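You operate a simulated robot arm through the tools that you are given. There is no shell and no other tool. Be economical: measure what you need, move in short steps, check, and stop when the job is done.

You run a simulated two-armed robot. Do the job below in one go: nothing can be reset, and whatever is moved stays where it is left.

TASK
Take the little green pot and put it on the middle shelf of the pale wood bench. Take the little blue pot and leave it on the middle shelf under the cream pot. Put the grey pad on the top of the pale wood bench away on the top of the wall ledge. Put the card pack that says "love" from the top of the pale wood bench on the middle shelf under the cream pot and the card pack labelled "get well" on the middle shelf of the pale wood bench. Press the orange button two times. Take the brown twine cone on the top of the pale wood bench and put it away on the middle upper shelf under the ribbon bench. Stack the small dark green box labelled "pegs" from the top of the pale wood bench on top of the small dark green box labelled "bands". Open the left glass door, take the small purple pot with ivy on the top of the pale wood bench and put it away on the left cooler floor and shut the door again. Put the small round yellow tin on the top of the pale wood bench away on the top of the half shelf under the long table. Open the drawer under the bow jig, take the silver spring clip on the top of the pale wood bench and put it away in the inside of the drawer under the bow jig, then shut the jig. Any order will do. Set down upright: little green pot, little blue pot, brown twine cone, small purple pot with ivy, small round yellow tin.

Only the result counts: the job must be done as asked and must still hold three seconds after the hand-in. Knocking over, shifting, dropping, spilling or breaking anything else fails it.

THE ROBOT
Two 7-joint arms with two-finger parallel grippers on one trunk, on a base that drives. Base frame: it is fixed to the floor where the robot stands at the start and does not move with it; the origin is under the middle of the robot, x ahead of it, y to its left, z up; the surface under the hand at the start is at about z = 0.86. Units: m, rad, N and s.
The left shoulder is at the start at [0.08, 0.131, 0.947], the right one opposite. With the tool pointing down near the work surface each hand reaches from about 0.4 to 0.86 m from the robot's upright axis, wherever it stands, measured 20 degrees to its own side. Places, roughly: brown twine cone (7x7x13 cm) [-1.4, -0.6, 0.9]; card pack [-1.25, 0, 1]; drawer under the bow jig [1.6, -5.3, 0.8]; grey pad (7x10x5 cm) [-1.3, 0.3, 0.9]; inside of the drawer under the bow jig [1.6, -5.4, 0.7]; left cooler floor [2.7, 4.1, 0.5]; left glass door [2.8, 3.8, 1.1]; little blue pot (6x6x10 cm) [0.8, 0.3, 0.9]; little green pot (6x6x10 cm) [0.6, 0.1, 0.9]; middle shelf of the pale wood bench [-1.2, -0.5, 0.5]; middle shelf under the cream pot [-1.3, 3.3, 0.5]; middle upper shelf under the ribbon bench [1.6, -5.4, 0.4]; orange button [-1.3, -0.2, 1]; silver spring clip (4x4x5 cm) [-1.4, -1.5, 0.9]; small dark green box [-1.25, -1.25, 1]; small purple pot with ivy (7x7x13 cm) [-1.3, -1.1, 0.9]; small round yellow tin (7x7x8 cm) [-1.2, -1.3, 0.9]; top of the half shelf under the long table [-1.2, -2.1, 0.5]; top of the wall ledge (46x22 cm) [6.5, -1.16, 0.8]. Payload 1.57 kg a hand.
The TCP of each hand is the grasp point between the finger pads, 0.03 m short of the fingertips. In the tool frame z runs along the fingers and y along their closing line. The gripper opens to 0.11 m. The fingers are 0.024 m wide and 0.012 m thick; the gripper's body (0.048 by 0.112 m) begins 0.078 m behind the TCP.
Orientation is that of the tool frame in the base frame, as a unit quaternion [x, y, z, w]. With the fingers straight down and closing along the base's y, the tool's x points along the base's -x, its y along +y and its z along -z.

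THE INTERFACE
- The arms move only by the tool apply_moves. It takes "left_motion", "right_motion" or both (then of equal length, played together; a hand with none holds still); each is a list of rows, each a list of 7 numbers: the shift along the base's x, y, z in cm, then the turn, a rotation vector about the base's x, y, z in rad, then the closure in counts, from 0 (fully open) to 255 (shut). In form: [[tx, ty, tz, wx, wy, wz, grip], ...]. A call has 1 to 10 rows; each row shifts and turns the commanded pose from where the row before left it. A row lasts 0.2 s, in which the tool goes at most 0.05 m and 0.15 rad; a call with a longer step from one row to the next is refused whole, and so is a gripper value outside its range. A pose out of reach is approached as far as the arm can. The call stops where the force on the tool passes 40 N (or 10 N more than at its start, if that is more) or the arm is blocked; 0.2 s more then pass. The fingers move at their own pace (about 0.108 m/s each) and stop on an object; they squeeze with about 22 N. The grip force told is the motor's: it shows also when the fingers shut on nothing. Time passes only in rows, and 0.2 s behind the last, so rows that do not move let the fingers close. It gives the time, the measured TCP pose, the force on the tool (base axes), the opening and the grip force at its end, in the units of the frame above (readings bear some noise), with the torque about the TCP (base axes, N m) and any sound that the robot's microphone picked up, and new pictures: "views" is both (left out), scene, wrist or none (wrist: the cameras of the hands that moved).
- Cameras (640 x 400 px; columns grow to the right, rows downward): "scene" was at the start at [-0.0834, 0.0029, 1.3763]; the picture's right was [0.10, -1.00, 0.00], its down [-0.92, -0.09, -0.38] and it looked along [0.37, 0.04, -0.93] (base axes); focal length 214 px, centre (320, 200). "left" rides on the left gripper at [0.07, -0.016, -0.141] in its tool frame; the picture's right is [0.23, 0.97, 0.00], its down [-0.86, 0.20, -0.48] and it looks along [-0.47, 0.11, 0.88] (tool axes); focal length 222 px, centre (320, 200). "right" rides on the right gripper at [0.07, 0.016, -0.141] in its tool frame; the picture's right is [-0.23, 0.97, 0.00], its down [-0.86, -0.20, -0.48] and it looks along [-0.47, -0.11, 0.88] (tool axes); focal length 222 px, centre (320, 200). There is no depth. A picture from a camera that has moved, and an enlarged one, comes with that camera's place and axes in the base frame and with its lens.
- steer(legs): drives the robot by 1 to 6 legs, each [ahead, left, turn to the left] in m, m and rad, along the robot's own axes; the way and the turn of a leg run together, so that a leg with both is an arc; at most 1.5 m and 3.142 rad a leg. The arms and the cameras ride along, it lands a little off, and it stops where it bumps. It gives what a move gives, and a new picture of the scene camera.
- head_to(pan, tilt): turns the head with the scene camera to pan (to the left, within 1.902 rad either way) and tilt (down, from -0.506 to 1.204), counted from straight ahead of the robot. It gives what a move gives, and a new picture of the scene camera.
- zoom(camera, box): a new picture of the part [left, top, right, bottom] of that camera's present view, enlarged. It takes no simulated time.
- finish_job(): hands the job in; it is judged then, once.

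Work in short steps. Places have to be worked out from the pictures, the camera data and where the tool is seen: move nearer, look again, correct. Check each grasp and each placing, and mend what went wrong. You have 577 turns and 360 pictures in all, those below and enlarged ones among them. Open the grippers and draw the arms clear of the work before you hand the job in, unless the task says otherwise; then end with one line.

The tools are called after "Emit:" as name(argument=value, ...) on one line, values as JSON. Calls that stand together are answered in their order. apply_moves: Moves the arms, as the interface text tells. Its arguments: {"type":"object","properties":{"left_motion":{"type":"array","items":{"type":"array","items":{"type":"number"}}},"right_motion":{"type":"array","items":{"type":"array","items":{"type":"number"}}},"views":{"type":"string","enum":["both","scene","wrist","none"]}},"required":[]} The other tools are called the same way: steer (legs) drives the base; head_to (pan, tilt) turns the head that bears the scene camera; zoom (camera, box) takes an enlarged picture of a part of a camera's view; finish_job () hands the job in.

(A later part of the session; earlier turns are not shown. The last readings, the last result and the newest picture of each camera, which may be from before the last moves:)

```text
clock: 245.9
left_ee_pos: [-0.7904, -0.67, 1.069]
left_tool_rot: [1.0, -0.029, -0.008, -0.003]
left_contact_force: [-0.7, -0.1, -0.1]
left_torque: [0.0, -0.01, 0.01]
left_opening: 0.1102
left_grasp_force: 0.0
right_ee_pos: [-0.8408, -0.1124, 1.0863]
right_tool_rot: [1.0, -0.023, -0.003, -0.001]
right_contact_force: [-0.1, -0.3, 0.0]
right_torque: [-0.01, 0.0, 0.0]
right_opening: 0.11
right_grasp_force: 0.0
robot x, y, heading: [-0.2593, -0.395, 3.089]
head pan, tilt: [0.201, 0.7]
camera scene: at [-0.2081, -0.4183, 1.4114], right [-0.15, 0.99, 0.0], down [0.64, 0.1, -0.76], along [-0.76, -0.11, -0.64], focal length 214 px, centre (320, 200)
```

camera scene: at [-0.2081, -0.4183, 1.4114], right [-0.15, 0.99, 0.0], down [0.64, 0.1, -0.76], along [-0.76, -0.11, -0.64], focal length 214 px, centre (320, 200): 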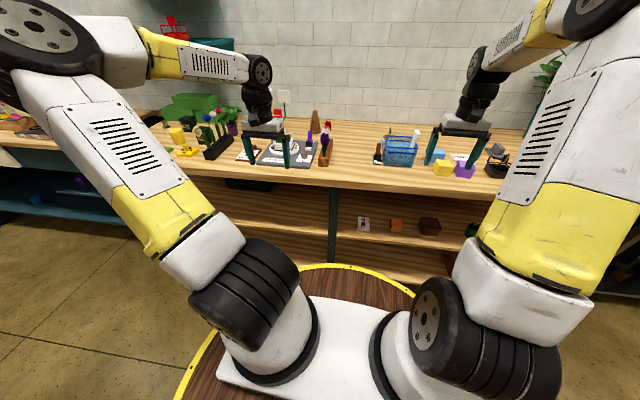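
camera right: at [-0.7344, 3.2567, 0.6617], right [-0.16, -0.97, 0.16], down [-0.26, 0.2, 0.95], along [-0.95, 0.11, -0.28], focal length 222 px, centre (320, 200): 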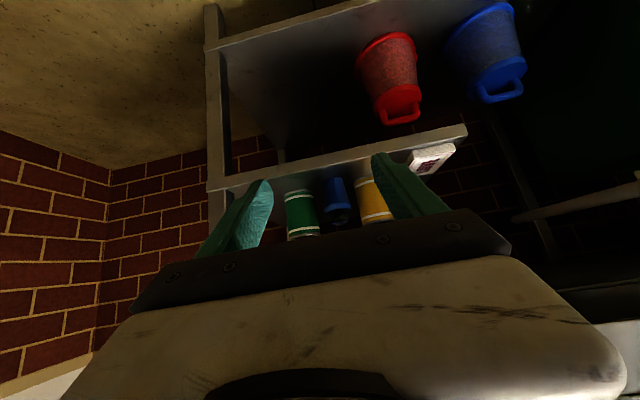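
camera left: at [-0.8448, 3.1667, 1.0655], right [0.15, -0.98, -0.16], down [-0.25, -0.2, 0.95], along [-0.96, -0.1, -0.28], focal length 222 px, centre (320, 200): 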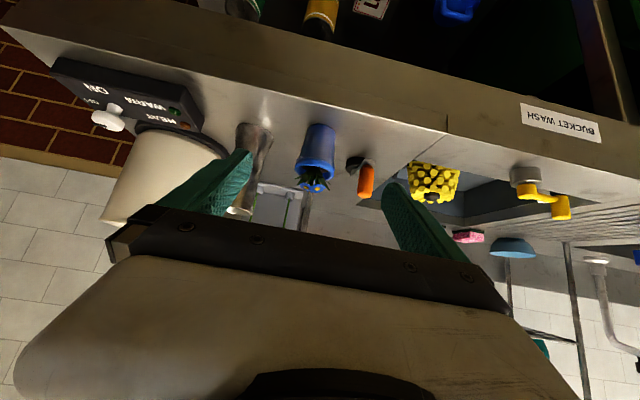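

Correct heading, move a bit closer, and survey the left half of the bench.

Emit:
steer(legs=[[0.0, 0.35, 0.05]])

Emit:
head_to(pan=0.35, tilt=0.6)

Emit:
zoom(camera="scene", box=[120, 70, 400, 230])

```text
clock: 248.1
left_ee_pos: [-0.7811, -1.0521, 1.0689]
left_tool_rot: [1.0, 0.001, -0.008, -0.004]
left_contact_force: [1.1, -0.2, 0.0]
left_torque: [0.0, 0.04, 0.03]
left_opening: 0.11
left_grasp_force: 0.0
right_ee_pos: [-0.8657, -0.4969, 1.0878]
right_tool_rot: [1.0, 0.006, -0.004, 0.0]
right_contact_force: [0.6, -0.4, 0.3]
right_torque: [0.01, 0.01, 0.01]
right_opening: 0.1101
right_grasp_force: 0.1
robot x, y, heading: [-0.2704, -0.7495, -3.136]
head pan, tilt: [0.201, 0.7]
camera scene: at [-0.2148, -0.7671, 1.4114], right [-0.21, 0.98, 0.0], down [0.63, 0.13, -0.76], along [-0.75, -0.16, -0.64], focal length 214 px, centre (320, 200)
```

scene: 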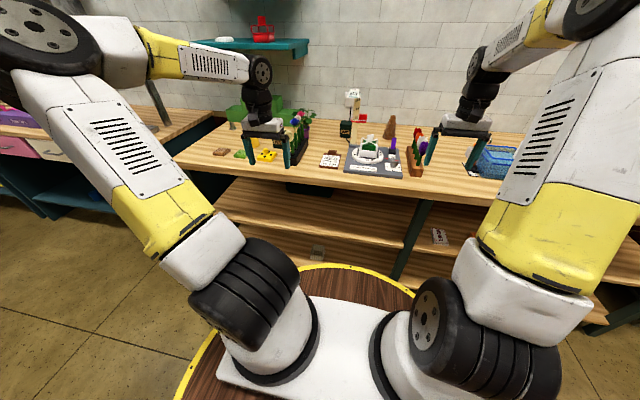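

```text
clock: 248.8
left_ee_pos: [-0.7808, -1.0516, 1.0685]
left_tool_rot: [1.0, 0.001, -0.008, -0.003]
left_contact_force: [0.8, 0.0, 0.2]
left_torque: [0.02, 0.0, 0.01]
left_opening: 0.1099
left_grasp_force: 0.0
right_ee_pos: [-0.8641, -0.498, 1.0854]
right_tool_rot: [1.0, 0.007, -0.003, -0.001]
right_contact_force: [0.0, 0.9, 0.3]
right_torque: [0.05, 0.02, 0.0]
right_opening: 0.1101
right_grasp_force: 0.1
robot x, y, heading: [-0.2719, -0.7467, -3.135]
head pan, tilt: [0.351, 0.6]
camera scene: at [-0.2145, -0.7806, 1.42], right [-0.35, 0.94, 0.0], down [0.53, 0.2, -0.82], along [-0.77, -0.29, -0.57], focal length 214 px, centre (320, 200)
```

scene: 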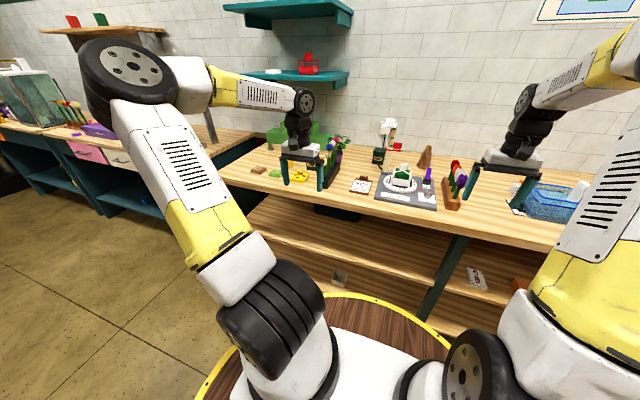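

```text
2.29 times, centred on (260, 150) of scene
camera zoom: at [-0.2145, -0.7806, 1.42], right [-0.35, 0.94, 0.0], down [0.53, 0.2, -0.82], along [-0.77, -0.29, -0.57], focal length 490 px, centre (457, 314)
```

zoom: 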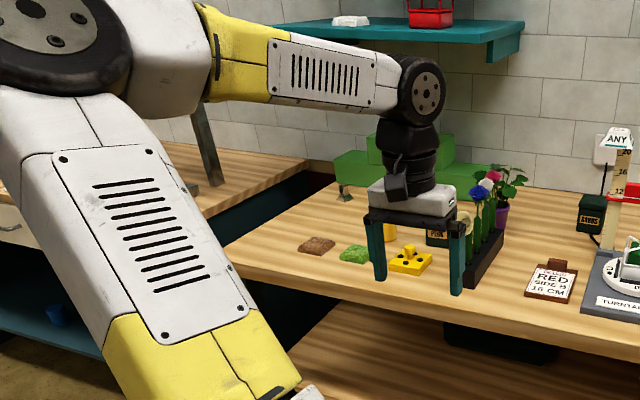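

Move the left hand back toward its start pose to clear the view.

Emit:
apply_moves(left_motion=[[3, -1.5, 0.5, 0, 0, 0, 0], [3, -1.5, 0.5, 0, 0, 0, 0], [3, -1.5, 0.5, 0, 0, 0, 0], [3, -1.5, 0.5, 0, 0, 0, 0], [3, -1.5, 0.5, 0, 0, 0, 0], [3, -1.5, 0.5, 0, 0, 0, 0]], views="none")

Emit:
steer(legs=[[0.15, 0.3, 0]])

Emit:
head_to(pan=0.15, tilt=0.6)

Emit:
zoom(camera="scene", box=[180, 80, 480, 250])

```text
clock: 250.2
left_ee_pos: [-0.6006, -1.1416, 1.0988]
left_tool_rot: [1.0, 0.0, -0.007, -0.004]
left_contact_force: [0.1, 0.0, 0.1]
left_torque: [-0.03, 0.01, 0.04]
left_opening: 0.11
left_grasp_force: 0.1
right_ee_pos: [-0.8627, -0.4981, 1.0874]
right_tool_rot: [1.0, 0.006, -0.003, -0.001]
right_contact_force: [-0.3, 0.1, -0.2]
right_torque: [0.0, -0.04, 0.01]
right_opening: 0.1098
right_grasp_force: 0.0
robot x, y, heading: [-0.2686, -0.7489, -3.137]
head pan, tilt: [0.351, 0.6]
```

```text
clock: 252.4
left_ee_pos: [-0.7466, -1.4452, 1.0991]
left_tool_rot: [1.0, 0.0, -0.008, -0.004]
left_contact_force: [-0.4, -0.1, -0.4]
left_torque: [0.01, 0.01, 0.03]
left_opening: 0.1101
left_grasp_force: 0.1
right_ee_pos: [-1.0094, -0.8012, 1.0853]
right_tool_rot: [1.0, 0.005, -0.003, -0.001]
right_contact_force: [-0.5, -0.2, -1.1]
right_torque: [-0.02, 0.02, -0.01]
right_opening: 0.1103
right_grasp_force: 0.0
robot x, y, heading: [-0.4191, -1.0527, -3.136]
head pan, tilt: [0.351, 0.6]
camera scene: at [-0.3603, -1.085, 1.42], right [-0.35, 0.94, 0.0], down [0.53, 0.2, -0.82], along [-0.77, -0.29, -0.57], focal length 214 px, centre (320, 200)
```

scene: 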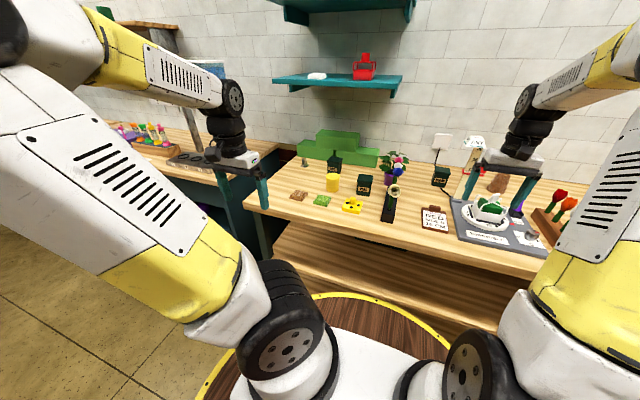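

```text
clock: 253.2
left_ee_pos: [-0.7466, -1.4448, 1.0992]
left_tool_rot: [1.0, 0.0, -0.009, -0.003]
left_contact_force: [0.2, -0.2, -0.3]
left_torque: [-0.04, -0.01, 0.0]
left_opening: 0.1102
left_grasp_force: 0.0
right_ee_pos: [-1.0086, -0.8004, 1.0872]
right_tool_rot: [1.0, 0.005, -0.004, -0.001]
right_contact_force: [0.2, 0.3, -0.3]
right_torque: [-0.01, -0.01, 0.0]
right_opening: 0.1101
right_grasp_force: 0.1
robot x, y, heading: [-0.4146, -1.0534, -3.136]
head pan, tilt: [0.15, 0.6]
camera scene: at [-0.3648, -1.068, 1.42], right [-0.16, 0.99, 0.0], down [0.56, 0.09, -0.82], along [-0.81, -0.13, -0.57], focal length 214 px, centre (320, 200)
```

scene: 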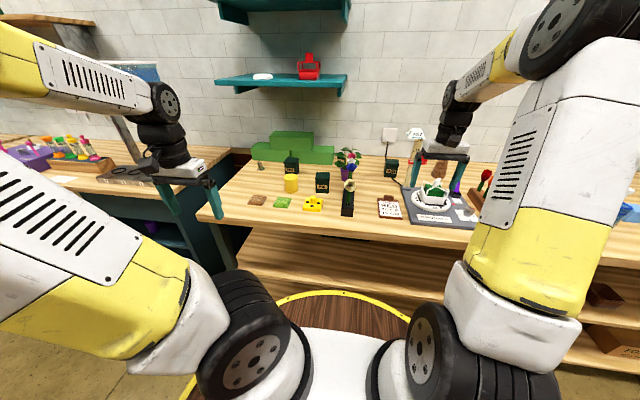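

```text
2.13 times, centred on (330, 165) of scene
camera zoom: at [-0.3648, -1.068, 1.42], right [-0.16, 0.99, 0.0], down [0.56, 0.09, -0.82], along [-0.81, -0.13, -0.57], focal length 458 px, centre (299, 275)
```

zoom: 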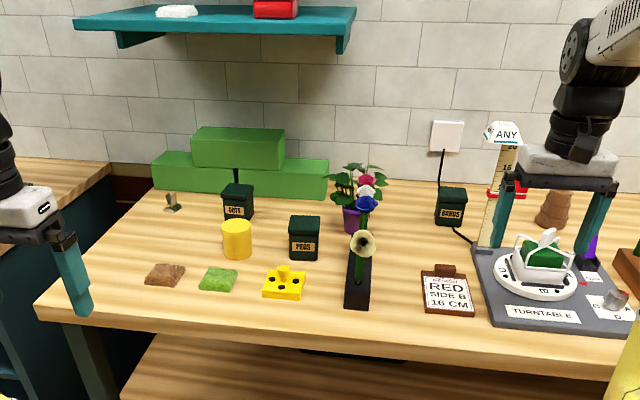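

Survey gives: PEGS ≈(-1.205,-1.187), BANDS ≈(-1.41,-0.865), ivy pot ≈(-1.34,-1.09), tin ≈(-1.195,-1.335), clip ≈(-1.35,-1.545), cone ≈(-1.42,-0.62). First stack PEGS: back up, shift left 0.3, come forward.

Emit:
steer(legs=[[-0.15, 0, 0], [0, 0.3, -0.005], [0.2, 0, 0]])

Emit:
zoom(camera="right", box=[0, 0, 640, 400])

```text
clock: 257.4
left_ee_pos: [-0.7971, -1.7423, 1.0987]
left_tool_rot: [1.0, -0.004, -0.008, -0.004]
left_contact_force: [-0.1, -0.1, -0.6]
left_torque: [0.02, 0.03, 0.02]
left_opening: 0.1101
left_grasp_force: 0.1
right_ee_pos: [-1.0524, -1.0963, 1.0882]
right_tool_rot: [1.0, 0.0, -0.004, -0.001]
right_contact_force: [0.9, -0.4, 0.2]
right_torque: [0.01, 0.04, 0.04]
right_opening: 0.1101
right_grasp_force: 0.1
robot x, y, heading: [-0.463, -1.3522, 3.142]
head pan, tilt: [0.15, 0.6]
camera scene: at [-0.4103, -1.3685, 1.42], right [-0.15, 0.99, 0.0], down [0.56, 0.08, -0.83], along [-0.82, -0.12, -0.56], focal length 214 px, centre (320, 200)
```

scene: 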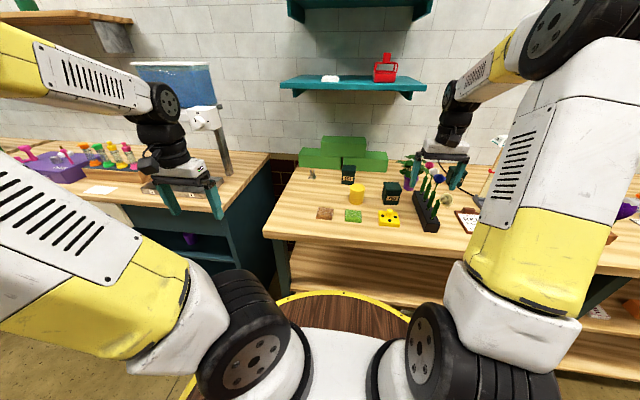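

```text
1.00 times, centred on (320, 200) of right (not enlarged: the box is as wide or as high as the picture)
camera zoom: at [-0.9823, -1.1116, 1.2269], right [-0.23, -0.97, 0.0], down [-0.85, 0.2, 0.48], along [-0.47, 0.11, -0.88], focal length 222 px, centre (320, 200)
```

zoom: 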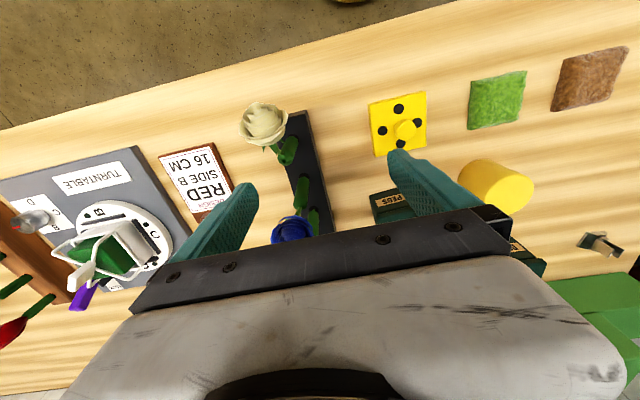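

Hand is above the vase; rise first, then move over PEGS.

Emit:
apply_moves(right_motion=[[0, 0, 4, 0, 0, 0, 0], [0, 0, 3, 0, 0, 0, 0], [-2, -4, 0, 0, 0, 0, 0], [-2, -4, 0, 0, 0, 0, 0], [-3, -1, 0, 0, 0, 0, 0], [-4, 0, 0, 0, 0, 0, 0], [-4, 0, 0, 0, 0, 0, 0]], views="wrist")

```text
clock: 259.0
left_ee_pos: [-0.795, -1.7426, 1.099]
left_tool_rot: [1.0, -0.005, -0.008, -0.004]
left_contact_force: [1.1, -0.3, 0.3]
left_torque: [-0.01, 0.03, -0.03]
left_opening: 0.1102
left_grasp_force: 0.1
right_ee_pos: [-1.2038, -1.1897, 1.1564]
right_tool_rot: [1.0, 0.001, -0.003, -0.001]
right_contact_force: [0.6, 0.3, 0.1]
right_torque: [-0.01, 0.03, -0.03]
right_opening: 0.1101
right_grasp_force: 0.0
robot x, y, heading: [-0.4601, -1.3528, 3.138]
head pan, tilt: [0.15, 0.6]
camera right: at [-1.133, -1.2034, 1.2978], right [-0.23, -0.97, 0.0], down [-0.85, 0.2, 0.48], along [-0.47, 0.11, -0.88], focal length 222 px, centre (320, 200)
```

right: 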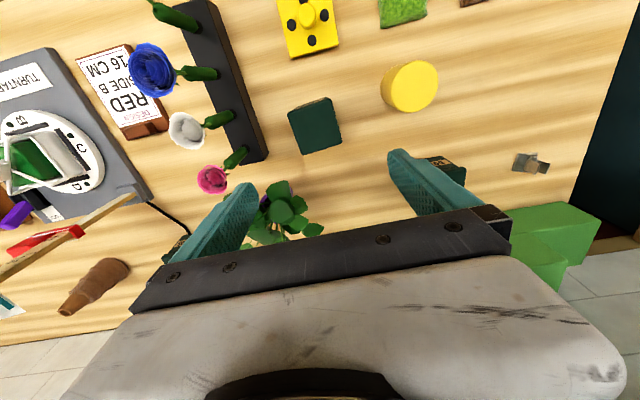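

PEGS centre ≈(-1.193,-1.183), about 6.3 cm wide. Descend with moderate opening and grip.

Emit:
apply_moves(right_motion=[[1.0, 0.5, -3, 0, 0, 0, 58], [0, 0, -4, 0, 0, 0, 58], [0, 0, -4, 0, 0, 0, 58], [0, 0, -4, 0, 0, 0, 58], [0, 0, -4, 0, 0, 0, 58], [0, 0, -2.5, 0, 0, 0, 58], [0, 0, 0, 0, 0, 0, 255], [0, 0, 0, 0, 0, 0, 255], [0, 0, 0, 0, 0, 0, 255]], views="wrist")

```text
clock: 261.0
left_ee_pos: [-0.7961, -1.7435, 1.099]
left_tool_rot: [1.0, -0.004, -0.008, -0.004]
left_contact_force: [-0.2, 0.1, -0.4]
left_torque: [0.04, 0.01, 0.0]
left_opening: 0.1099
left_grasp_force: 0.0
right_ee_pos: [-1.1955, -1.1804, 0.941]
right_tool_rot: [1.0, 0.0, -0.003, -0.001]
right_contact_force: [-0.9, 0.8, -0.1]
right_torque: [0.04, 0.01, 0.02]
right_opening: 0.0648
right_grasp_force: 21.8
robot x, y, heading: [-0.4592, -1.3535, 3.141]
head pan, tilt: [0.15, 0.6]
camera right: at [-1.1256, -1.1958, 1.0814], right [-0.23, -0.97, 0.0], down [-0.85, 0.2, 0.48], along [-0.47, 0.11, -0.88], focal length 222 px, centre (320, 200)
```

right: 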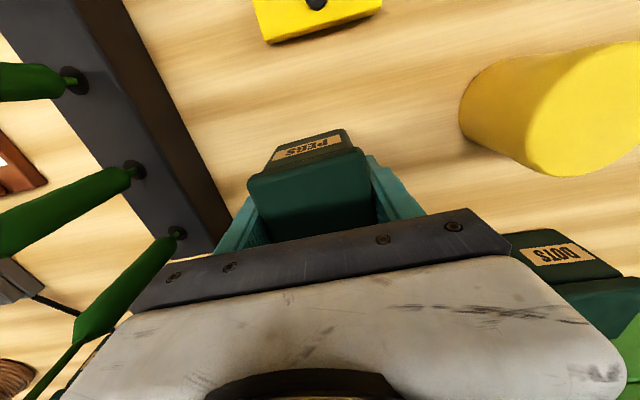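

Gripped (6.5 cm). Lift high to clear the flowers.

Emit:
apply_moves(right_motion=[[0, 0, 4, 0, 0, 0, 255], [0, 0, 4.5, 0, 0, 0, 255], [0, 0, 4.5, 0, 0, 0, 255], [0, 0, 4.5, 0, 0, 0, 255], [0, 0, 4.5, 0, 0, 0, 255], [1, 0, 4.5, 0, 0, 0, 255], [1, 0, 4, 0, 0, 0, 255]], views="both")

```text
clock: 262.6
left_ee_pos: [-0.7962, -1.7437, 1.0997]
left_tool_rot: [1.0, -0.005, -0.008, -0.004]
left_contact_force: [-0.3, 0.0, -0.2]
left_torque: [-0.02, -0.02, 0.01]
left_opening: 0.1098
left_grasp_force: 0.1
right_ee_pos: [-1.1748, -1.1827, 1.2463]
right_tool_rot: [1.0, 0.002, -0.002, -0.001]
right_contact_force: [0.5, 0.5, -1.5]
right_torque: [-0.04, 0.01, 0.03]
right_opening: 0.0644
right_grasp_force: 22.4
robot x, y, heading: [-0.4632, -1.3526, 3.14]
head pan, tilt: [0.15, 0.6]
camera scene: at [-0.4105, -1.3685, 1.42], right [-0.15, 0.99, 0.0], down [0.56, 0.08, -0.82], along [-0.82, -0.12, -0.57], focal length 214 px, centre (320, 200)
camera right: at [-1.1032, -1.198, 1.3855], right [-0.23, -0.97, 0.0], down [-0.85, 0.2, 0.48], along [-0.47, 0.11, -0.88], focal length 222 px, centre (320, 200)
```

scene: 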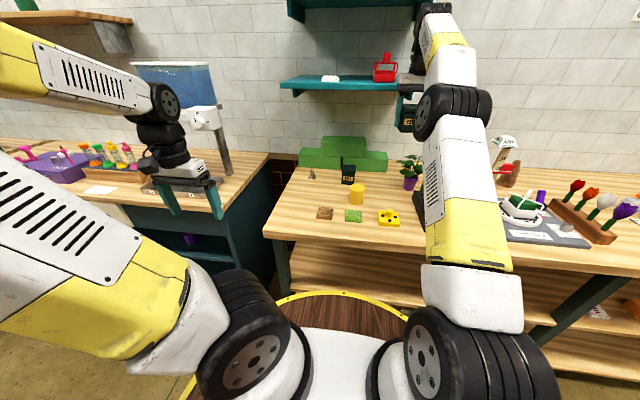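
right: 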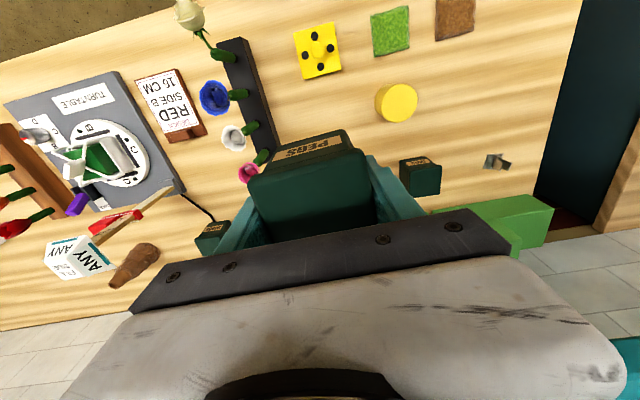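

Move the base right 0.27 and forward 0.12 with the box held high.

Emit:
steer(legs=[[0, -0.27, 0], [0.12, 0, 0]])

Emit:
zoom(camera="right", box=[0, 0, 640, 400])

```text
clock: 265.4
left_ee_pos: [-0.9146, -1.4764, 1.0978]
left_tool_rot: [1.0, -0.004, -0.008, -0.003]
left_contact_force: [0.5, 0.8, -0.5]
left_torque: [-0.03, -0.02, 0.02]
left_opening: 0.1099
left_grasp_force: 0.1
right_ee_pos: [-1.2934, -0.9162, 1.2452]
right_tool_rot: [1.0, 0.001, -0.003, -0.001]
right_contact_force: [0.4, 0.4, -1.6]
right_torque: [-0.01, 0.0, 0.02]
right_opening: 0.0644
right_grasp_force: 21.6
robot x, y, heading: [-0.5807, -1.0842, 3.141]
head pan, tilt: [0.15, 0.6]
camera scene: at [-0.53, -1.101, 1.42], right [-0.15, 0.99, 0.0], down [0.56, 0.08, -0.83], along [-0.82, -0.12, -0.56], focal length 214 px, centre (320, 200)
```

scene: 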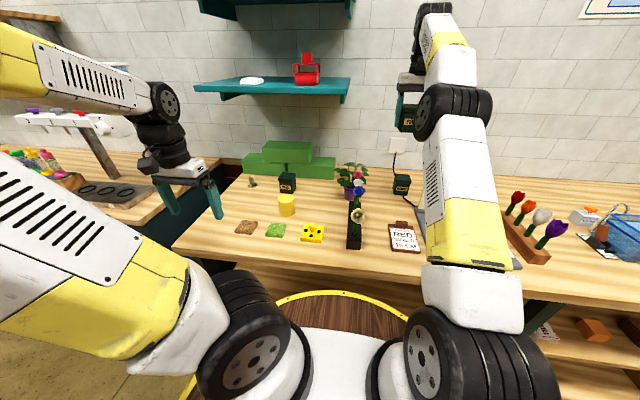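

```text
1.00 times, centred on (320, 200) of right (not enlarged: the box is as wide or as high as the picture)
camera zoom: at [-1.223, -0.9313, 1.3856], right [-0.22, -0.97, 0.0], down [-0.85, 0.2, 0.48], along [-0.47, 0.11, -0.88], focal length 222 px, centre (320, 200)
```

zoom: 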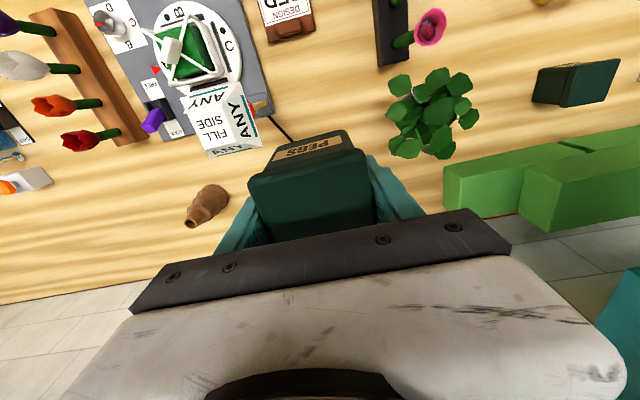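

Emit:
zoom(camera="scene", box=[340, 140, 440, 220])

```text
5.00 times, centred on (390, 180) of scene
camera zoom: at [-0.53, -1.101, 1.42], right [-0.15, 0.99, 0.0], down [0.56, 0.08, -0.83], along [-0.82, -0.12, -0.56], focal length 1072 px, centre (-30, 300)
```

zoom: 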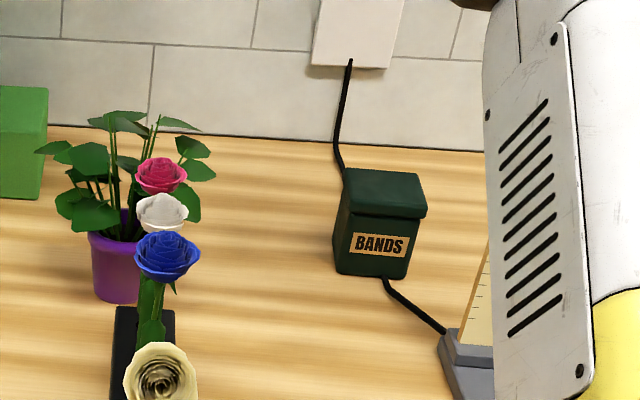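

BANDS centre ≈(-1.403,-0.867), top z≈0.966. Move over it staggered, then descend.

Emit:
apply_moves(right_motion=[[-3.7, 0, -2, 0, 0, 0, 255], [-3.7, 0, -2, 0, 0, 0, 255], [-3.8, 1.5, -2, 0, 0, 0, 255], [0, 3.4, -2, 0, 0, 0, 255], [0, 0, -3.5, 0, 0, 0, 255]], views="both")

```text
clock: 266.6
left_ee_pos: [-0.9145, -1.4767, 1.0981]
left_tool_rot: [1.0, -0.005, -0.008, -0.004]
left_contact_force: [0.0, 0.7, 0.5]
left_torque: [-0.01, 0.01, 0.02]
left_opening: 0.11
left_grasp_force: 0.0
right_ee_pos: [-1.3419, -0.8868, 1.1475]
right_tool_rot: [1.0, -0.003, -0.001, -0.01]
right_contact_force: [-0.2, -5.0, -1.1]
right_torque: [0.31, 0.04, 0.0]
right_opening: 0.0641
right_grasp_force: 22.4
right hand out of reach, approached as far as the arm can: row 1, 2, 3, 4, 5
robot x, y, heading: [-0.5809, -1.0861, 3.141]
head pan, tilt: [0.15, 0.6]
camera scene: at [-0.5298, -1.1014, 1.42], right [-0.15, 0.99, 0.0], down [0.56, 0.08, -0.83], along [-0.82, -0.12, -0.56], focal length 214 px, centre (320, 200)
camera right: at [-1.2716, -0.9045, 1.2871], right [-0.23, -0.97, -0.02], down [-0.85, 0.19, 0.48], along [-0.47, 0.13, -0.87], focal length 222 px, centre (320, 200)
```

scene: 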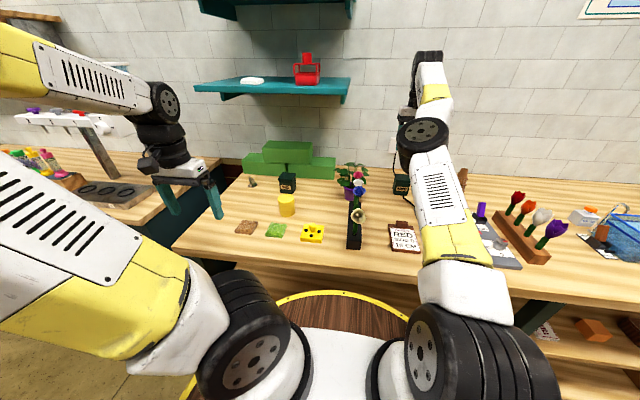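
right: 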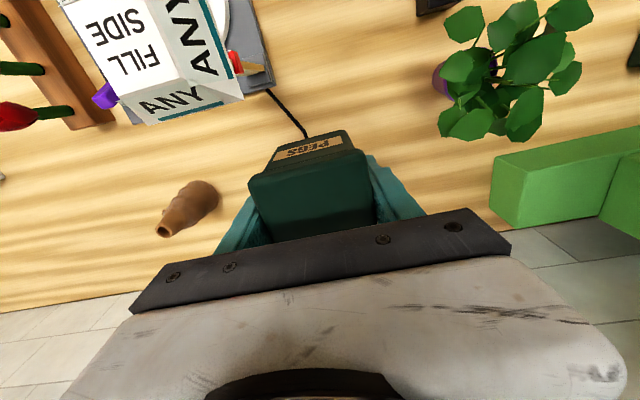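

A 5 N side force appeared; check whether it is real contact.

Emit:
apply_moves(right_motion=[[0, 0, 0, 0, 0, 0, 255]], views="none")

Emit:
zoom(camera="scene", box=[340, 60, 540, 220])

```text
clock: 267.0
left_ee_pos: [-0.9149, -1.4749, 1.1001]
left_tool_rot: [1.0, -0.004, -0.008, -0.004]
left_contact_force: [-0.5, 0.2, -0.2]
left_torque: [-0.01, -0.02, 0.02]
left_opening: 0.1102
left_grasp_force: 0.0
right_ee_pos: [-1.3415, -0.8901, 1.1471]
right_tool_rot: [1.0, 0.001, -0.001, -0.001]
right_contact_force: [0.5, 0.2, -1.6]
right_torque: [0.01, 0.01, 0.01]
right_opening: 0.0643
right_grasp_force: 21.6
robot x, y, heading: [-0.5806, -1.0868, 3.139]
head pan, tilt: [0.15, 0.6]
```

```text
2.50 times, centred on (440, 140) of scene
camera zoom: at [-0.5302, -1.1009, 1.42], right [-0.15, 0.99, 0.0], down [0.56, 0.08, -0.82], along [-0.82, -0.12, -0.57], focal length 536 px, centre (20, 350)
```

zoom: 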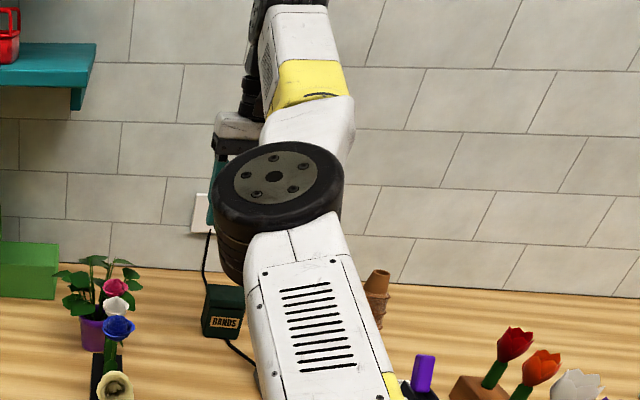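

It was transient. Need more reach: move the hand back left 11 cm, then base right 0.12 and slightly forward.

Emit:
apply_moves(right_motion=[[0, -4, 0.5, 0, 0, 0, 255], [0, -4, 0.5, 0, 0, 0, 255], [0, -3, 0.5, 0, 0, 0, 255]], views="none")

Emit:
steer(legs=[[0, -0.11, 0], [0.045, 0, 0]])

```text
clock: 267.8
left_ee_pos: [-0.9155, -1.4756, 1.0988]
left_tool_rot: [1.0, -0.004, -0.007, -0.004]
left_contact_force: [-0.3, 0.4, -0.1]
left_torque: [-0.06, -0.01, 0.03]
left_opening: 0.1098
left_grasp_force: 0.1
right_ee_pos: [-1.3363, -0.9994, 1.1596]
right_tool_rot: [1.0, 0.001, -0.004, -0.001]
right_contact_force: [0.9, 0.5, -1.3]
right_torque: [-0.08, 0.02, 0.01]
right_opening: 0.0642
right_grasp_force: 21.8
right hand out of reach, approached as far as the arm can: row 3
robot x, y, heading: [-0.5785, -1.0817, 3.143]
head pan, tilt: [0.15, 0.6]
```

```text
clock: 269.4
left_ee_pos: [-0.9601, -1.3663, 1.0995]
left_tool_rot: [1.0, -0.004, -0.008, -0.003]
left_contact_force: [0.0, -0.6, -0.5]
left_torque: [0.05, 0.03, 0.04]
left_opening: 0.11
left_grasp_force: 0.2
right_ee_pos: [-1.3805, -0.8913, 1.1598]
right_tool_rot: [1.0, 0.002, -0.004, -0.002]
right_contact_force: [-0.2, 0.2, -0.8]
right_torque: [0.01, 0.0, 0.02]
right_opening: 0.0642
right_grasp_force: 21.9
robot x, y, heading: [-0.6291, -0.9731, 3.138]
head pan, tilt: [0.15, 0.6]
camera scene: at [-0.5749, -0.9923, 1.42], right [-0.15, 0.99, 0.0], down [0.56, 0.08, -0.82], along [-0.82, -0.12, -0.57], focal length 214 px, centre (320, 200)
```

scene: 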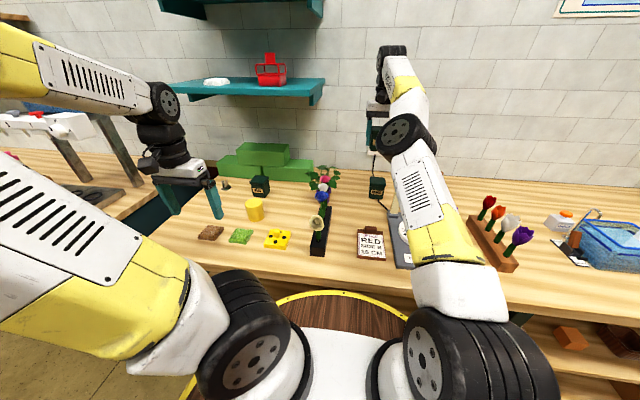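

Emit:
apply_moves(right_motion=[[0, 0, -3.5, 0, 0, 0, 255], [0, 0, -3.5, 0, 0, 0, 255], [-0.8, 0.8, -1.5, 0, 0, 0, 255], [-0.8, 0.8, 0, 0, 0, 0, 255], [-0.8, 0.8, 0, 0, 0, 0, 255]], views="both")

Emit:
zoom(camera="scene", box=[330, 110, 430, 220])

```text
clock: 270.6
left_ee_pos: [-0.96, -1.3663, 1.0991]
left_tool_rot: [1.0, -0.004, -0.008, -0.003]
left_contact_force: [-0.2, -0.5, 0.3]
left_torque: [0.0, 0.04, 0.01]
left_opening: 0.11
left_grasp_force: 0.0
right_ee_pos: [-1.4136, -0.8709, 1.0795]
right_tool_rot: [1.0, 0.001, -0.003, -0.001]
right_contact_force: [-0.4, 0.5, -1.4]
right_torque: [0.02, -0.02, 0.03]
right_opening: 0.0639
right_grasp_force: 22.4
right hand out of reach, approached as far as the arm can: row 1, 2, 4, 5
robot x, y, heading: [-0.6278, -0.9773, 3.135]
head pan, tilt: [0.15, 0.6]
camera scene: at [-0.5751, -0.9923, 1.42], right [-0.15, 0.99, 0.0], down [0.56, 0.08, -0.82], along [-0.82, -0.12, -0.57], focal length 214 px, centre (320, 200)
camera right: at [-1.3435, -0.8858, 1.2201], right [-0.22, -0.97, 0.0], down [-0.85, 0.2, 0.48], along [-0.47, 0.11, -0.88], focal length 222 px, centre (320, 200)
```

scene: 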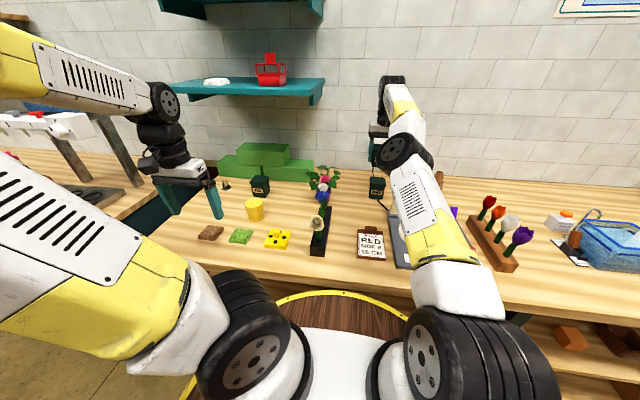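
right: 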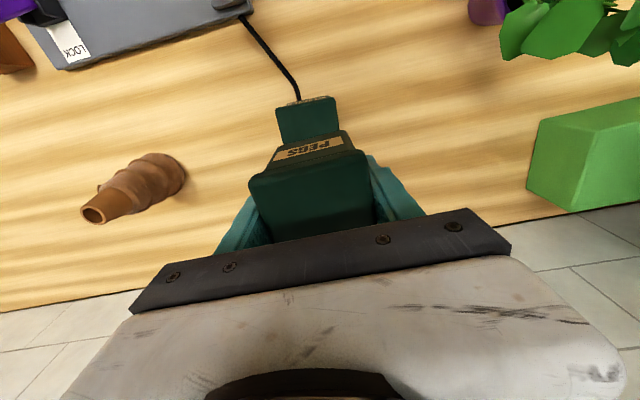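

```text
3.64 times, centred on (380, 165) of scene
camera zoom: at [-0.5751, -0.9923, 1.42], right [-0.15, 0.99, 0.0], down [0.56, 0.08, -0.82], along [-0.82, -0.12, -0.57], focal length 780 px, centre (102, 327)
```

zoom: 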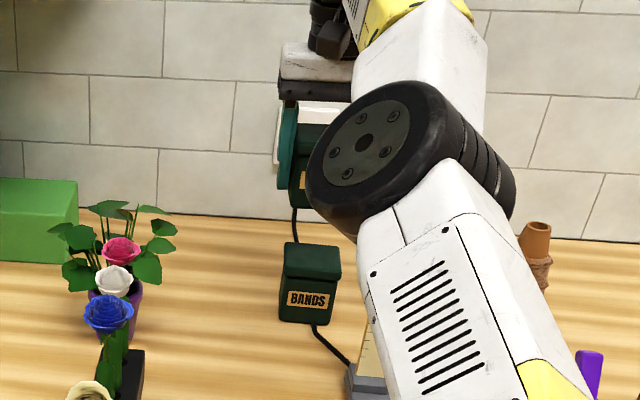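

Align to (-1.401,-0.866) and lower onto BANDS until contact.

Emit:
apply_moves(right_motion=[[0.6, 0.25, -2, 0, 0, 0, 255], [0.6, 0.25, -2, 0, 0, 0, 255], [0, 0, -1, 0, 0, 0, 255], [0, 0, -0.6, 0, 0, 0, 255], [0, 0, -0.5, 0, 0, 0, 255]], views="wrist")

```text
clock: 271.9
left_ee_pos: [-0.9613, -1.3662, 1.0997]
left_tool_rot: [1.0, -0.004, -0.008, -0.003]
left_contact_force: [0.9, 0.2, 0.5]
left_torque: [-0.03, -0.01, -0.02]
left_opening: 0.1101
left_grasp_force: 0.0
right_ee_pos: [-1.4266, -0.8672, 1.0267]
right_tool_rot: [1.0, 0.001, -0.002, 0.0]
right_contact_force: [-0.1, -0.4, -1.4]
right_torque: [0.04, 0.03, -0.02]
right_opening: 0.0637
right_grasp_force: 21.8
right hand out of reach, approached as far as the arm can: row 1, 2, 4
robot x, y, heading: [-0.6245, -0.9769, 3.144]
head pan, tilt: [0.15, 0.6]
camera right: at [-1.3567, -0.883, 1.1667], right [-0.22, -0.97, 0.0], down [-0.85, 0.2, 0.48], along [-0.47, 0.11, -0.88], focal length 222 px, centre (320, 200)
```

right: 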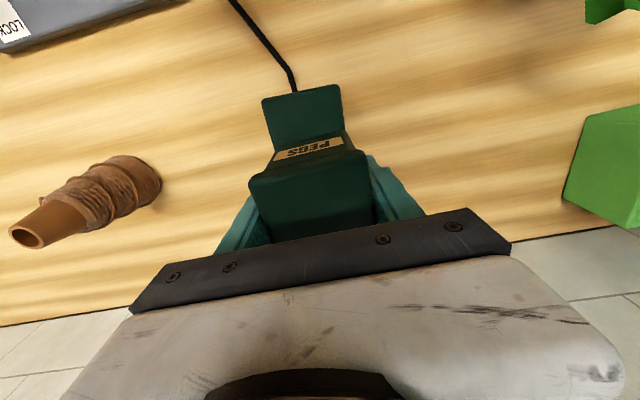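

Emit:
apply_moves(right_motion=[[1.2, 0, 0, 0, 0, 0, 255], [1.2, 0, 0, 0, 0, 0, 255], [0, 0, 0, 0, 0, 0, 255]], views="wrist")

```text
clock: 272.6
left_ee_pos: [-0.9603, -1.3666, 1.0989]
left_tool_rot: [1.0, -0.005, -0.008, -0.004]
left_contact_force: [-0.6, -0.4, 0.8]
left_torque: [0.0, 0.01, 0.02]
left_opening: 0.1098
left_grasp_force: 0.0
right_ee_pos: [-1.426, -0.8671, 1.027]
right_tool_rot: [1.0, 0.001, -0.002, -0.001]
right_contact_force: [0.0, 0.3, -0.9]
right_torque: [0.02, -0.03, -0.03]
right_opening: 0.0639
right_grasp_force: 22.2
right hand out of reach, approached as far as the arm can: row 1, 2
robot x, y, heading: [-0.628, -0.9714, 3.133]
head pan, tilt: [0.15, 0.6]
camera right: at [-1.3566, -0.8831, 1.1667], right [-0.22, -0.97, 0.0], down [-0.85, 0.2, 0.48], along [-0.47, 0.11, -0.88], focal length 222 px, centre (320, 200)
```

right: 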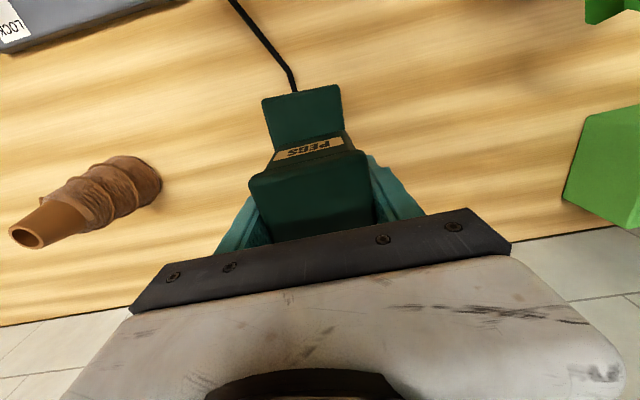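

The arm is at a fold limit, so use the base: back up 3 cm, then lower.

Emit:
steer(legs=[[-0.04, 0, 0]])

Emit:
apply_moves(right_motion=[[0, 0, -0.5, 0, 0, 0, 255], [0, 0, -0.5, 0, 0, 0, 255]], views="wrist")

```text
clock: 273.5
left_ee_pos: [-0.9187, -1.3656, 1.0975]
left_tool_rot: [1.0, -0.003, -0.008, -0.004]
left_contact_force: [0.3, -0.8, 0.5]
left_torque: [0.04, 0.0, 0.02]
left_opening: 0.1098
left_grasp_force: 0.2
right_ee_pos: [-1.3868, -0.8683, 1.0255]
right_tool_rot: [1.0, 0.002, -0.002, 0.0]
right_contact_force: [-1.0, 0.2, -2.2]
right_torque: [0.03, 0.01, 0.02]
right_opening: 0.0636
right_grasp_force: 21.7
robot x, y, heading: [-0.5867, -0.9755, 3.145]
head pan, tilt: [0.15, 0.6]
camera scene: at [-0.5347, -0.9923, 1.42], right [-0.15, 0.99, 0.0], down [0.56, 0.08, -0.82], along [-0.82, -0.12, -0.57], focal length 214 px, centre (320, 200)
```

scene: 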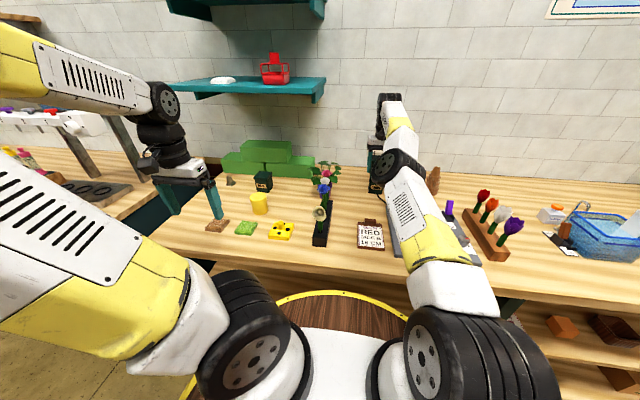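

```text
clock: 274.1
left_ee_pos: [-0.9198, -1.3676, 1.0997]
left_tool_rot: [1.0, -0.003, -0.008, -0.003]
left_contact_force: [-0.5, -0.1, 0.4]
left_torque: [-0.01, -0.01, 0.05]
left_opening: 0.1102
left_grasp_force: 0.1
right_ee_pos: [-1.3868, -0.8675, 1.0176]
right_tool_rot: [1.0, 0.002, -0.002, -0.001]
right_contact_force: [2.9, 0.3, 5.7]
right_torque: [-0.12, 0.07, 0.03]
right_opening: 0.0634
right_grasp_force: 22.1
robot x, y, heading: [-0.5851, -0.9778, 3.135]
head pan, tilt: [0.15, 0.6]
camera right: at [-1.3176, -0.8836, 1.1589], right [-0.22, -0.97, 0.0], down [-0.85, 0.2, 0.48], along [-0.47, 0.11, -0.88], focal length 222 px, centre (320, 200)
```

right: 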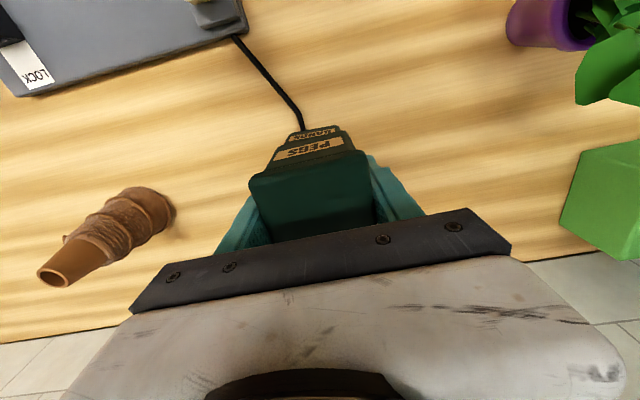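

Touching, about 1 cm too far forward. Lift slightly, shift -1.2 cm in x, lower and release.

Emit:
apply_moves(right_motion=[[0, 0, 0.7, 0, 0, 0, 255], [-1.2, 0, 0, 0, 0, 0, 255], [0, 0, -0.4, 0, 0, 0, 255], [0, 0, -0.3, 0, 0, 0, 255]], views="wrist")

```text
clock: 275.1
left_ee_pos: [-0.9199, -1.3659, 1.098]
left_tool_rot: [1.0, -0.005, -0.008, -0.003]
left_contact_force: [0.0, -0.6, -0.4]
left_torque: [0.01, -0.02, -0.03]
left_opening: 0.1101
left_grasp_force: 0.1
right_ee_pos: [-1.3876, -0.8692, 1.0191]
right_tool_rot: [1.0, 0.002, -0.002, -0.001]
right_contact_force: [2.4, -0.8, 8.6]
right_torque: [-0.11, 0.14, 0.05]
right_opening: 0.0638
right_grasp_force: 22.0
right hand out of reach, approached as far as the arm can: row 2
robot x, y, heading: [-0.5869, -0.9755, 3.143]
head pan, tilt: [0.15, 0.6]
camera right: at [-1.3174, -0.8843, 1.1589], right [-0.22, -0.97, 0.0], down [-0.85, 0.2, 0.48], along [-0.47, 0.11, -0.88], focal length 222 px, centre (320, 200)
```

right: 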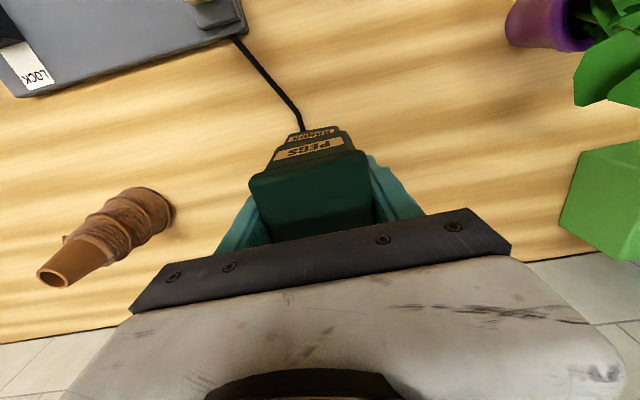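

Emit:
apply_moves(right_motion=[[0, 0, 0.8, 0, 0, 0, 255]], views="none")

Emit:
steer(legs=[[0.014, 0, 0]])

Emit:
apply_moves(right_motion=[[0, 0, -0.4, 0, 0, 0, 255], [0, 0, -0.3, 0, 0, 0, 255]], views="wrist")

```text
clock: 275.5
left_ee_pos: [-0.9197, -1.3673, 1.0979]
left_tool_rot: [1.0, -0.004, -0.008, -0.003]
left_contact_force: [0.7, -0.5, 0.4]
left_torque: [-0.02, 0.0, -0.03]
left_opening: 0.1101
left_grasp_force: 0.1
right_ee_pos: [-1.3868, -0.8701, 1.0238]
right_tool_rot: [1.0, 0.002, -0.001, -0.001]
right_contact_force: [0.0, -0.4, -1.4]
right_torque: [-0.01, -0.05, 0.02]
right_opening: 0.0638
right_grasp_force: 22.4
robot x, y, heading: [-0.5908, -0.9752, 3.14]
head pan, tilt: [0.15, 0.6]
```

```text
clock: 276.3
left_ee_pos: [-0.934, -1.3666, 1.0989]
left_tool_rot: [1.0, -0.004, -0.008, -0.004]
left_contact_force: [0.3, -0.8, -0.4]
left_torque: [-0.03, 0.01, -0.01]
left_opening: 0.1101
left_grasp_force: 0.0
right_ee_pos: [-1.3997, -0.8692, 1.0256]
right_tool_rot: [1.0, 0.001, -0.001, -0.001]
right_contact_force: [-0.1, -0.1, -0.9]
right_torque: [0.03, 0.02, -0.02]
right_opening: 0.0639
right_grasp_force: 21.8
robot x, y, heading: [-0.6012, -0.9764, 3.137]
head pan, tilt: [0.15, 0.6]
camera scene: at [-0.5487, -0.9923, 1.42], right [-0.15, 0.99, 0.0], down [0.56, 0.08, -0.82], along [-0.82, -0.12, -0.57], focal length 214 px, centre (320, 200)
```

scene: 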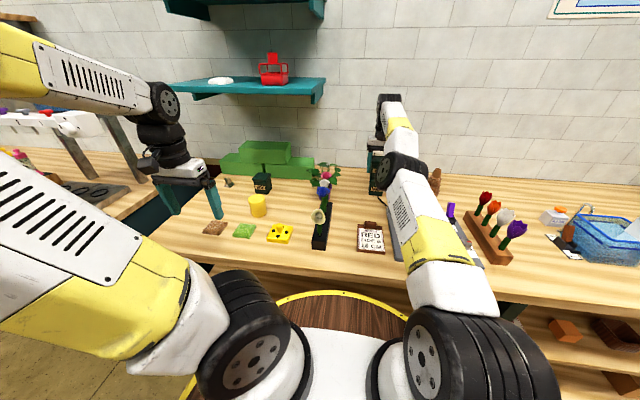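

```text
clock: 276.9
left_ee_pos: [-0.9327, -1.3669, 1.0999]
left_tool_rot: [1.0, -0.005, -0.008, -0.003]
left_contact_force: [0.1, 1.2, -0.7]
left_torque: [0.0, -0.01, -0.02]
left_opening: 0.11
left_grasp_force: 0.0
right_ee_pos: [-1.4013, -0.8692, 1.0183]
right_tool_rot: [1.0, 0.002, -0.001, -0.001]
right_contact_force: [1.9, 0.3, 5.3]
right_torque: [-0.11, 0.06, -0.01]
right_opening: 0.0637
right_grasp_force: 22.3
robot x, y, heading: [-0.5986, -0.9745, 3.137]
head pan, tilt: [0.15, 0.6]
camera right: at [-1.3317, -0.8847, 1.159], right [-0.22, -0.97, 0.0], down [-0.85, 0.2, 0.48], along [-0.47, 0.11, -0.88], focal length 222 px, centre (320, 200)
```

right: 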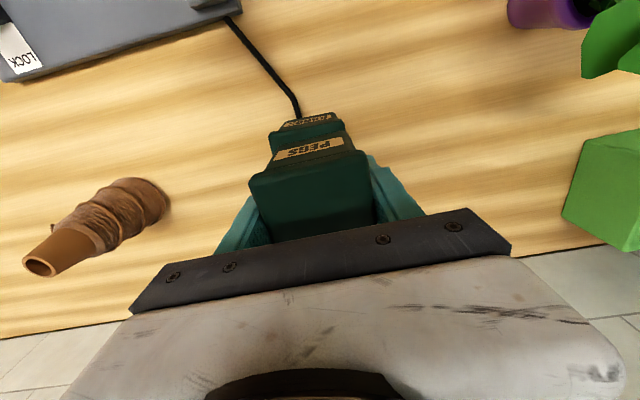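

Well aligned and in contact. Release and rise.

Emit:
apply_moves(right_motion=[[0, 0, 0, 0, 0, 0, 100], [0, 0, 0, 0, 0, 0, 70], [0, 0, 2, 0, 0, 0, 70], [0, 0, 3, 0, 0, 0, 70], [0.5, 0, 4, 0, 0, 0, 70], [1, -1, 4, 0, 0, 0, 0], [2, -2, 3, 0, 0, 0, 0], [2, -2, 1, 0, 0, 0, 0]], views="wrist")

```text
clock: 278.7
left_ee_pos: [-0.933, -1.3666, 1.0989]
left_tool_rot: [1.0, -0.004, -0.008, -0.004]
left_contact_force: [-1.1, 0.8, 0.4]
left_torque: [-0.01, -0.02, 0.01]
left_opening: 0.1098
left_grasp_force: 0.1
right_ee_pos: [-1.3406, -0.9147, 1.1742]
right_tool_rot: [1.0, 0.001, 0.0, -0.002]
right_contact_force: [-0.6, 0.5, 0.4]
right_torque: [-0.08, -0.04, 0.0]
right_opening: 0.1103
right_grasp_force: 0.0
right hand out of reach, approached as far as the arm can: row 4, 5, 6, 7, 8
robot x, y, heading: [-0.5969, -0.9753, 3.138]
head pan, tilt: [0.15, 0.6]
camera right: at [-1.2718, -0.9293, 1.3153], right [-0.23, -0.97, 0.0], down [-0.86, 0.2, 0.48], along [-0.47, 0.11, -0.88], focal length 222 px, centre (320, 200)
```

right: 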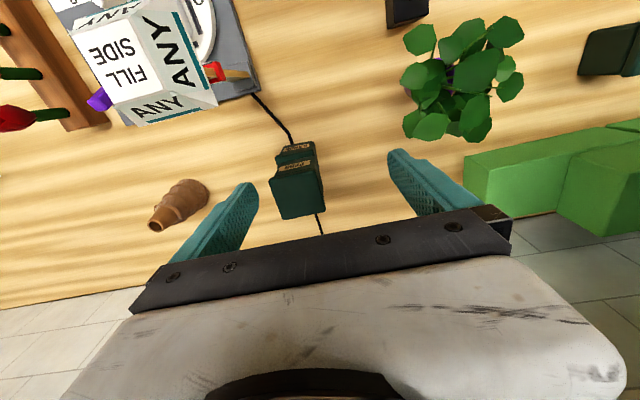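

PEGS is stacked on BANDS. Retreat (staying clear of the "ANY" cap and flowers).

Emit:
apply_moves(right_motion=[[0, -3, 1, 0, 0, 0, 0], [0, -3, 1, 0, 0, 0, 0], [3, 0, 1, 0, 0, 0, 0], [3, 0, 1, 0, 0, 0, 0], [3, 0, 0.5, 0, 0, 0, 0]], views="none")

Emit:
steer(legs=[[-0.32, 0, 0]])

```text
clock: 279.9
left_ee_pos: [-0.9337, -1.3662, 1.1]
left_tool_rot: [1.0, -0.004, -0.008, -0.003]
left_contact_force: [-0.3, 0.6, -0.7]
left_torque: [-0.05, -0.02, -0.01]
left_opening: 0.1101
left_grasp_force: 0.0
right_ee_pos: [-1.2554, -0.98, 1.2219]
right_tool_rot: [1.0, -0.001, -0.003, 0.0]
right_contact_force: [0.5, 1.3, -0.6]
right_torque: [-0.12, 0.04, -0.01]
right_opening: 0.11
right_grasp_force: 0.1
right hand out of reach, approached as far as the arm can: row 1, 2, 3, 4
robot x, y, heading: [-0.5999, -0.9746, 3.139]
head pan, tilt: [0.15, 0.6]
```

```text
clock: 282.0
left_ee_pos: [-0.6131, -1.366, 1.0985]
left_tool_rot: [1.0, -0.005, -0.008, -0.003]
left_contact_force: [-0.2, -0.2, 0.2]
left_torque: [-0.01, -0.01, 0.02]
left_opening: 0.1099
left_grasp_force: 0.1
right_ee_pos: [-0.9324, -0.9801, 1.221]
right_tool_rot: [1.0, 0.0, -0.001, -0.001]
right_contact_force: [0.2, -0.3, 0.5]
right_torque: [0.0, 0.02, -0.02]
right_opening: 0.11
right_grasp_force: 0.0
robot x, y, heading: [-0.279, -0.98, 3.135]
head pan, tilt: [0.15, 0.6]
camera scene: at [-0.227, -0.9936, 1.42], right [-0.14, 0.99, 0.0], down [0.56, 0.08, -0.82], along [-0.82, -0.12, -0.57], focal length 214 px, centre (320, 200)
```

scene: 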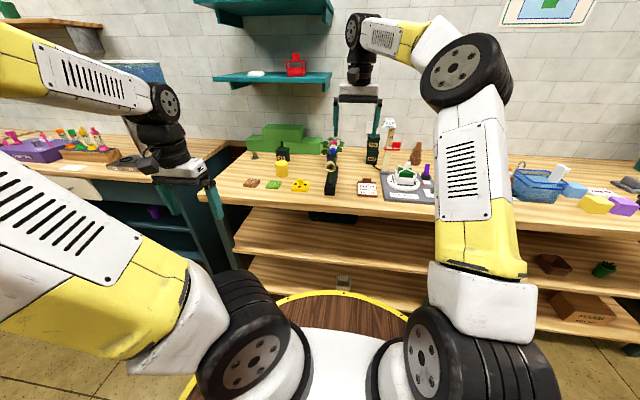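

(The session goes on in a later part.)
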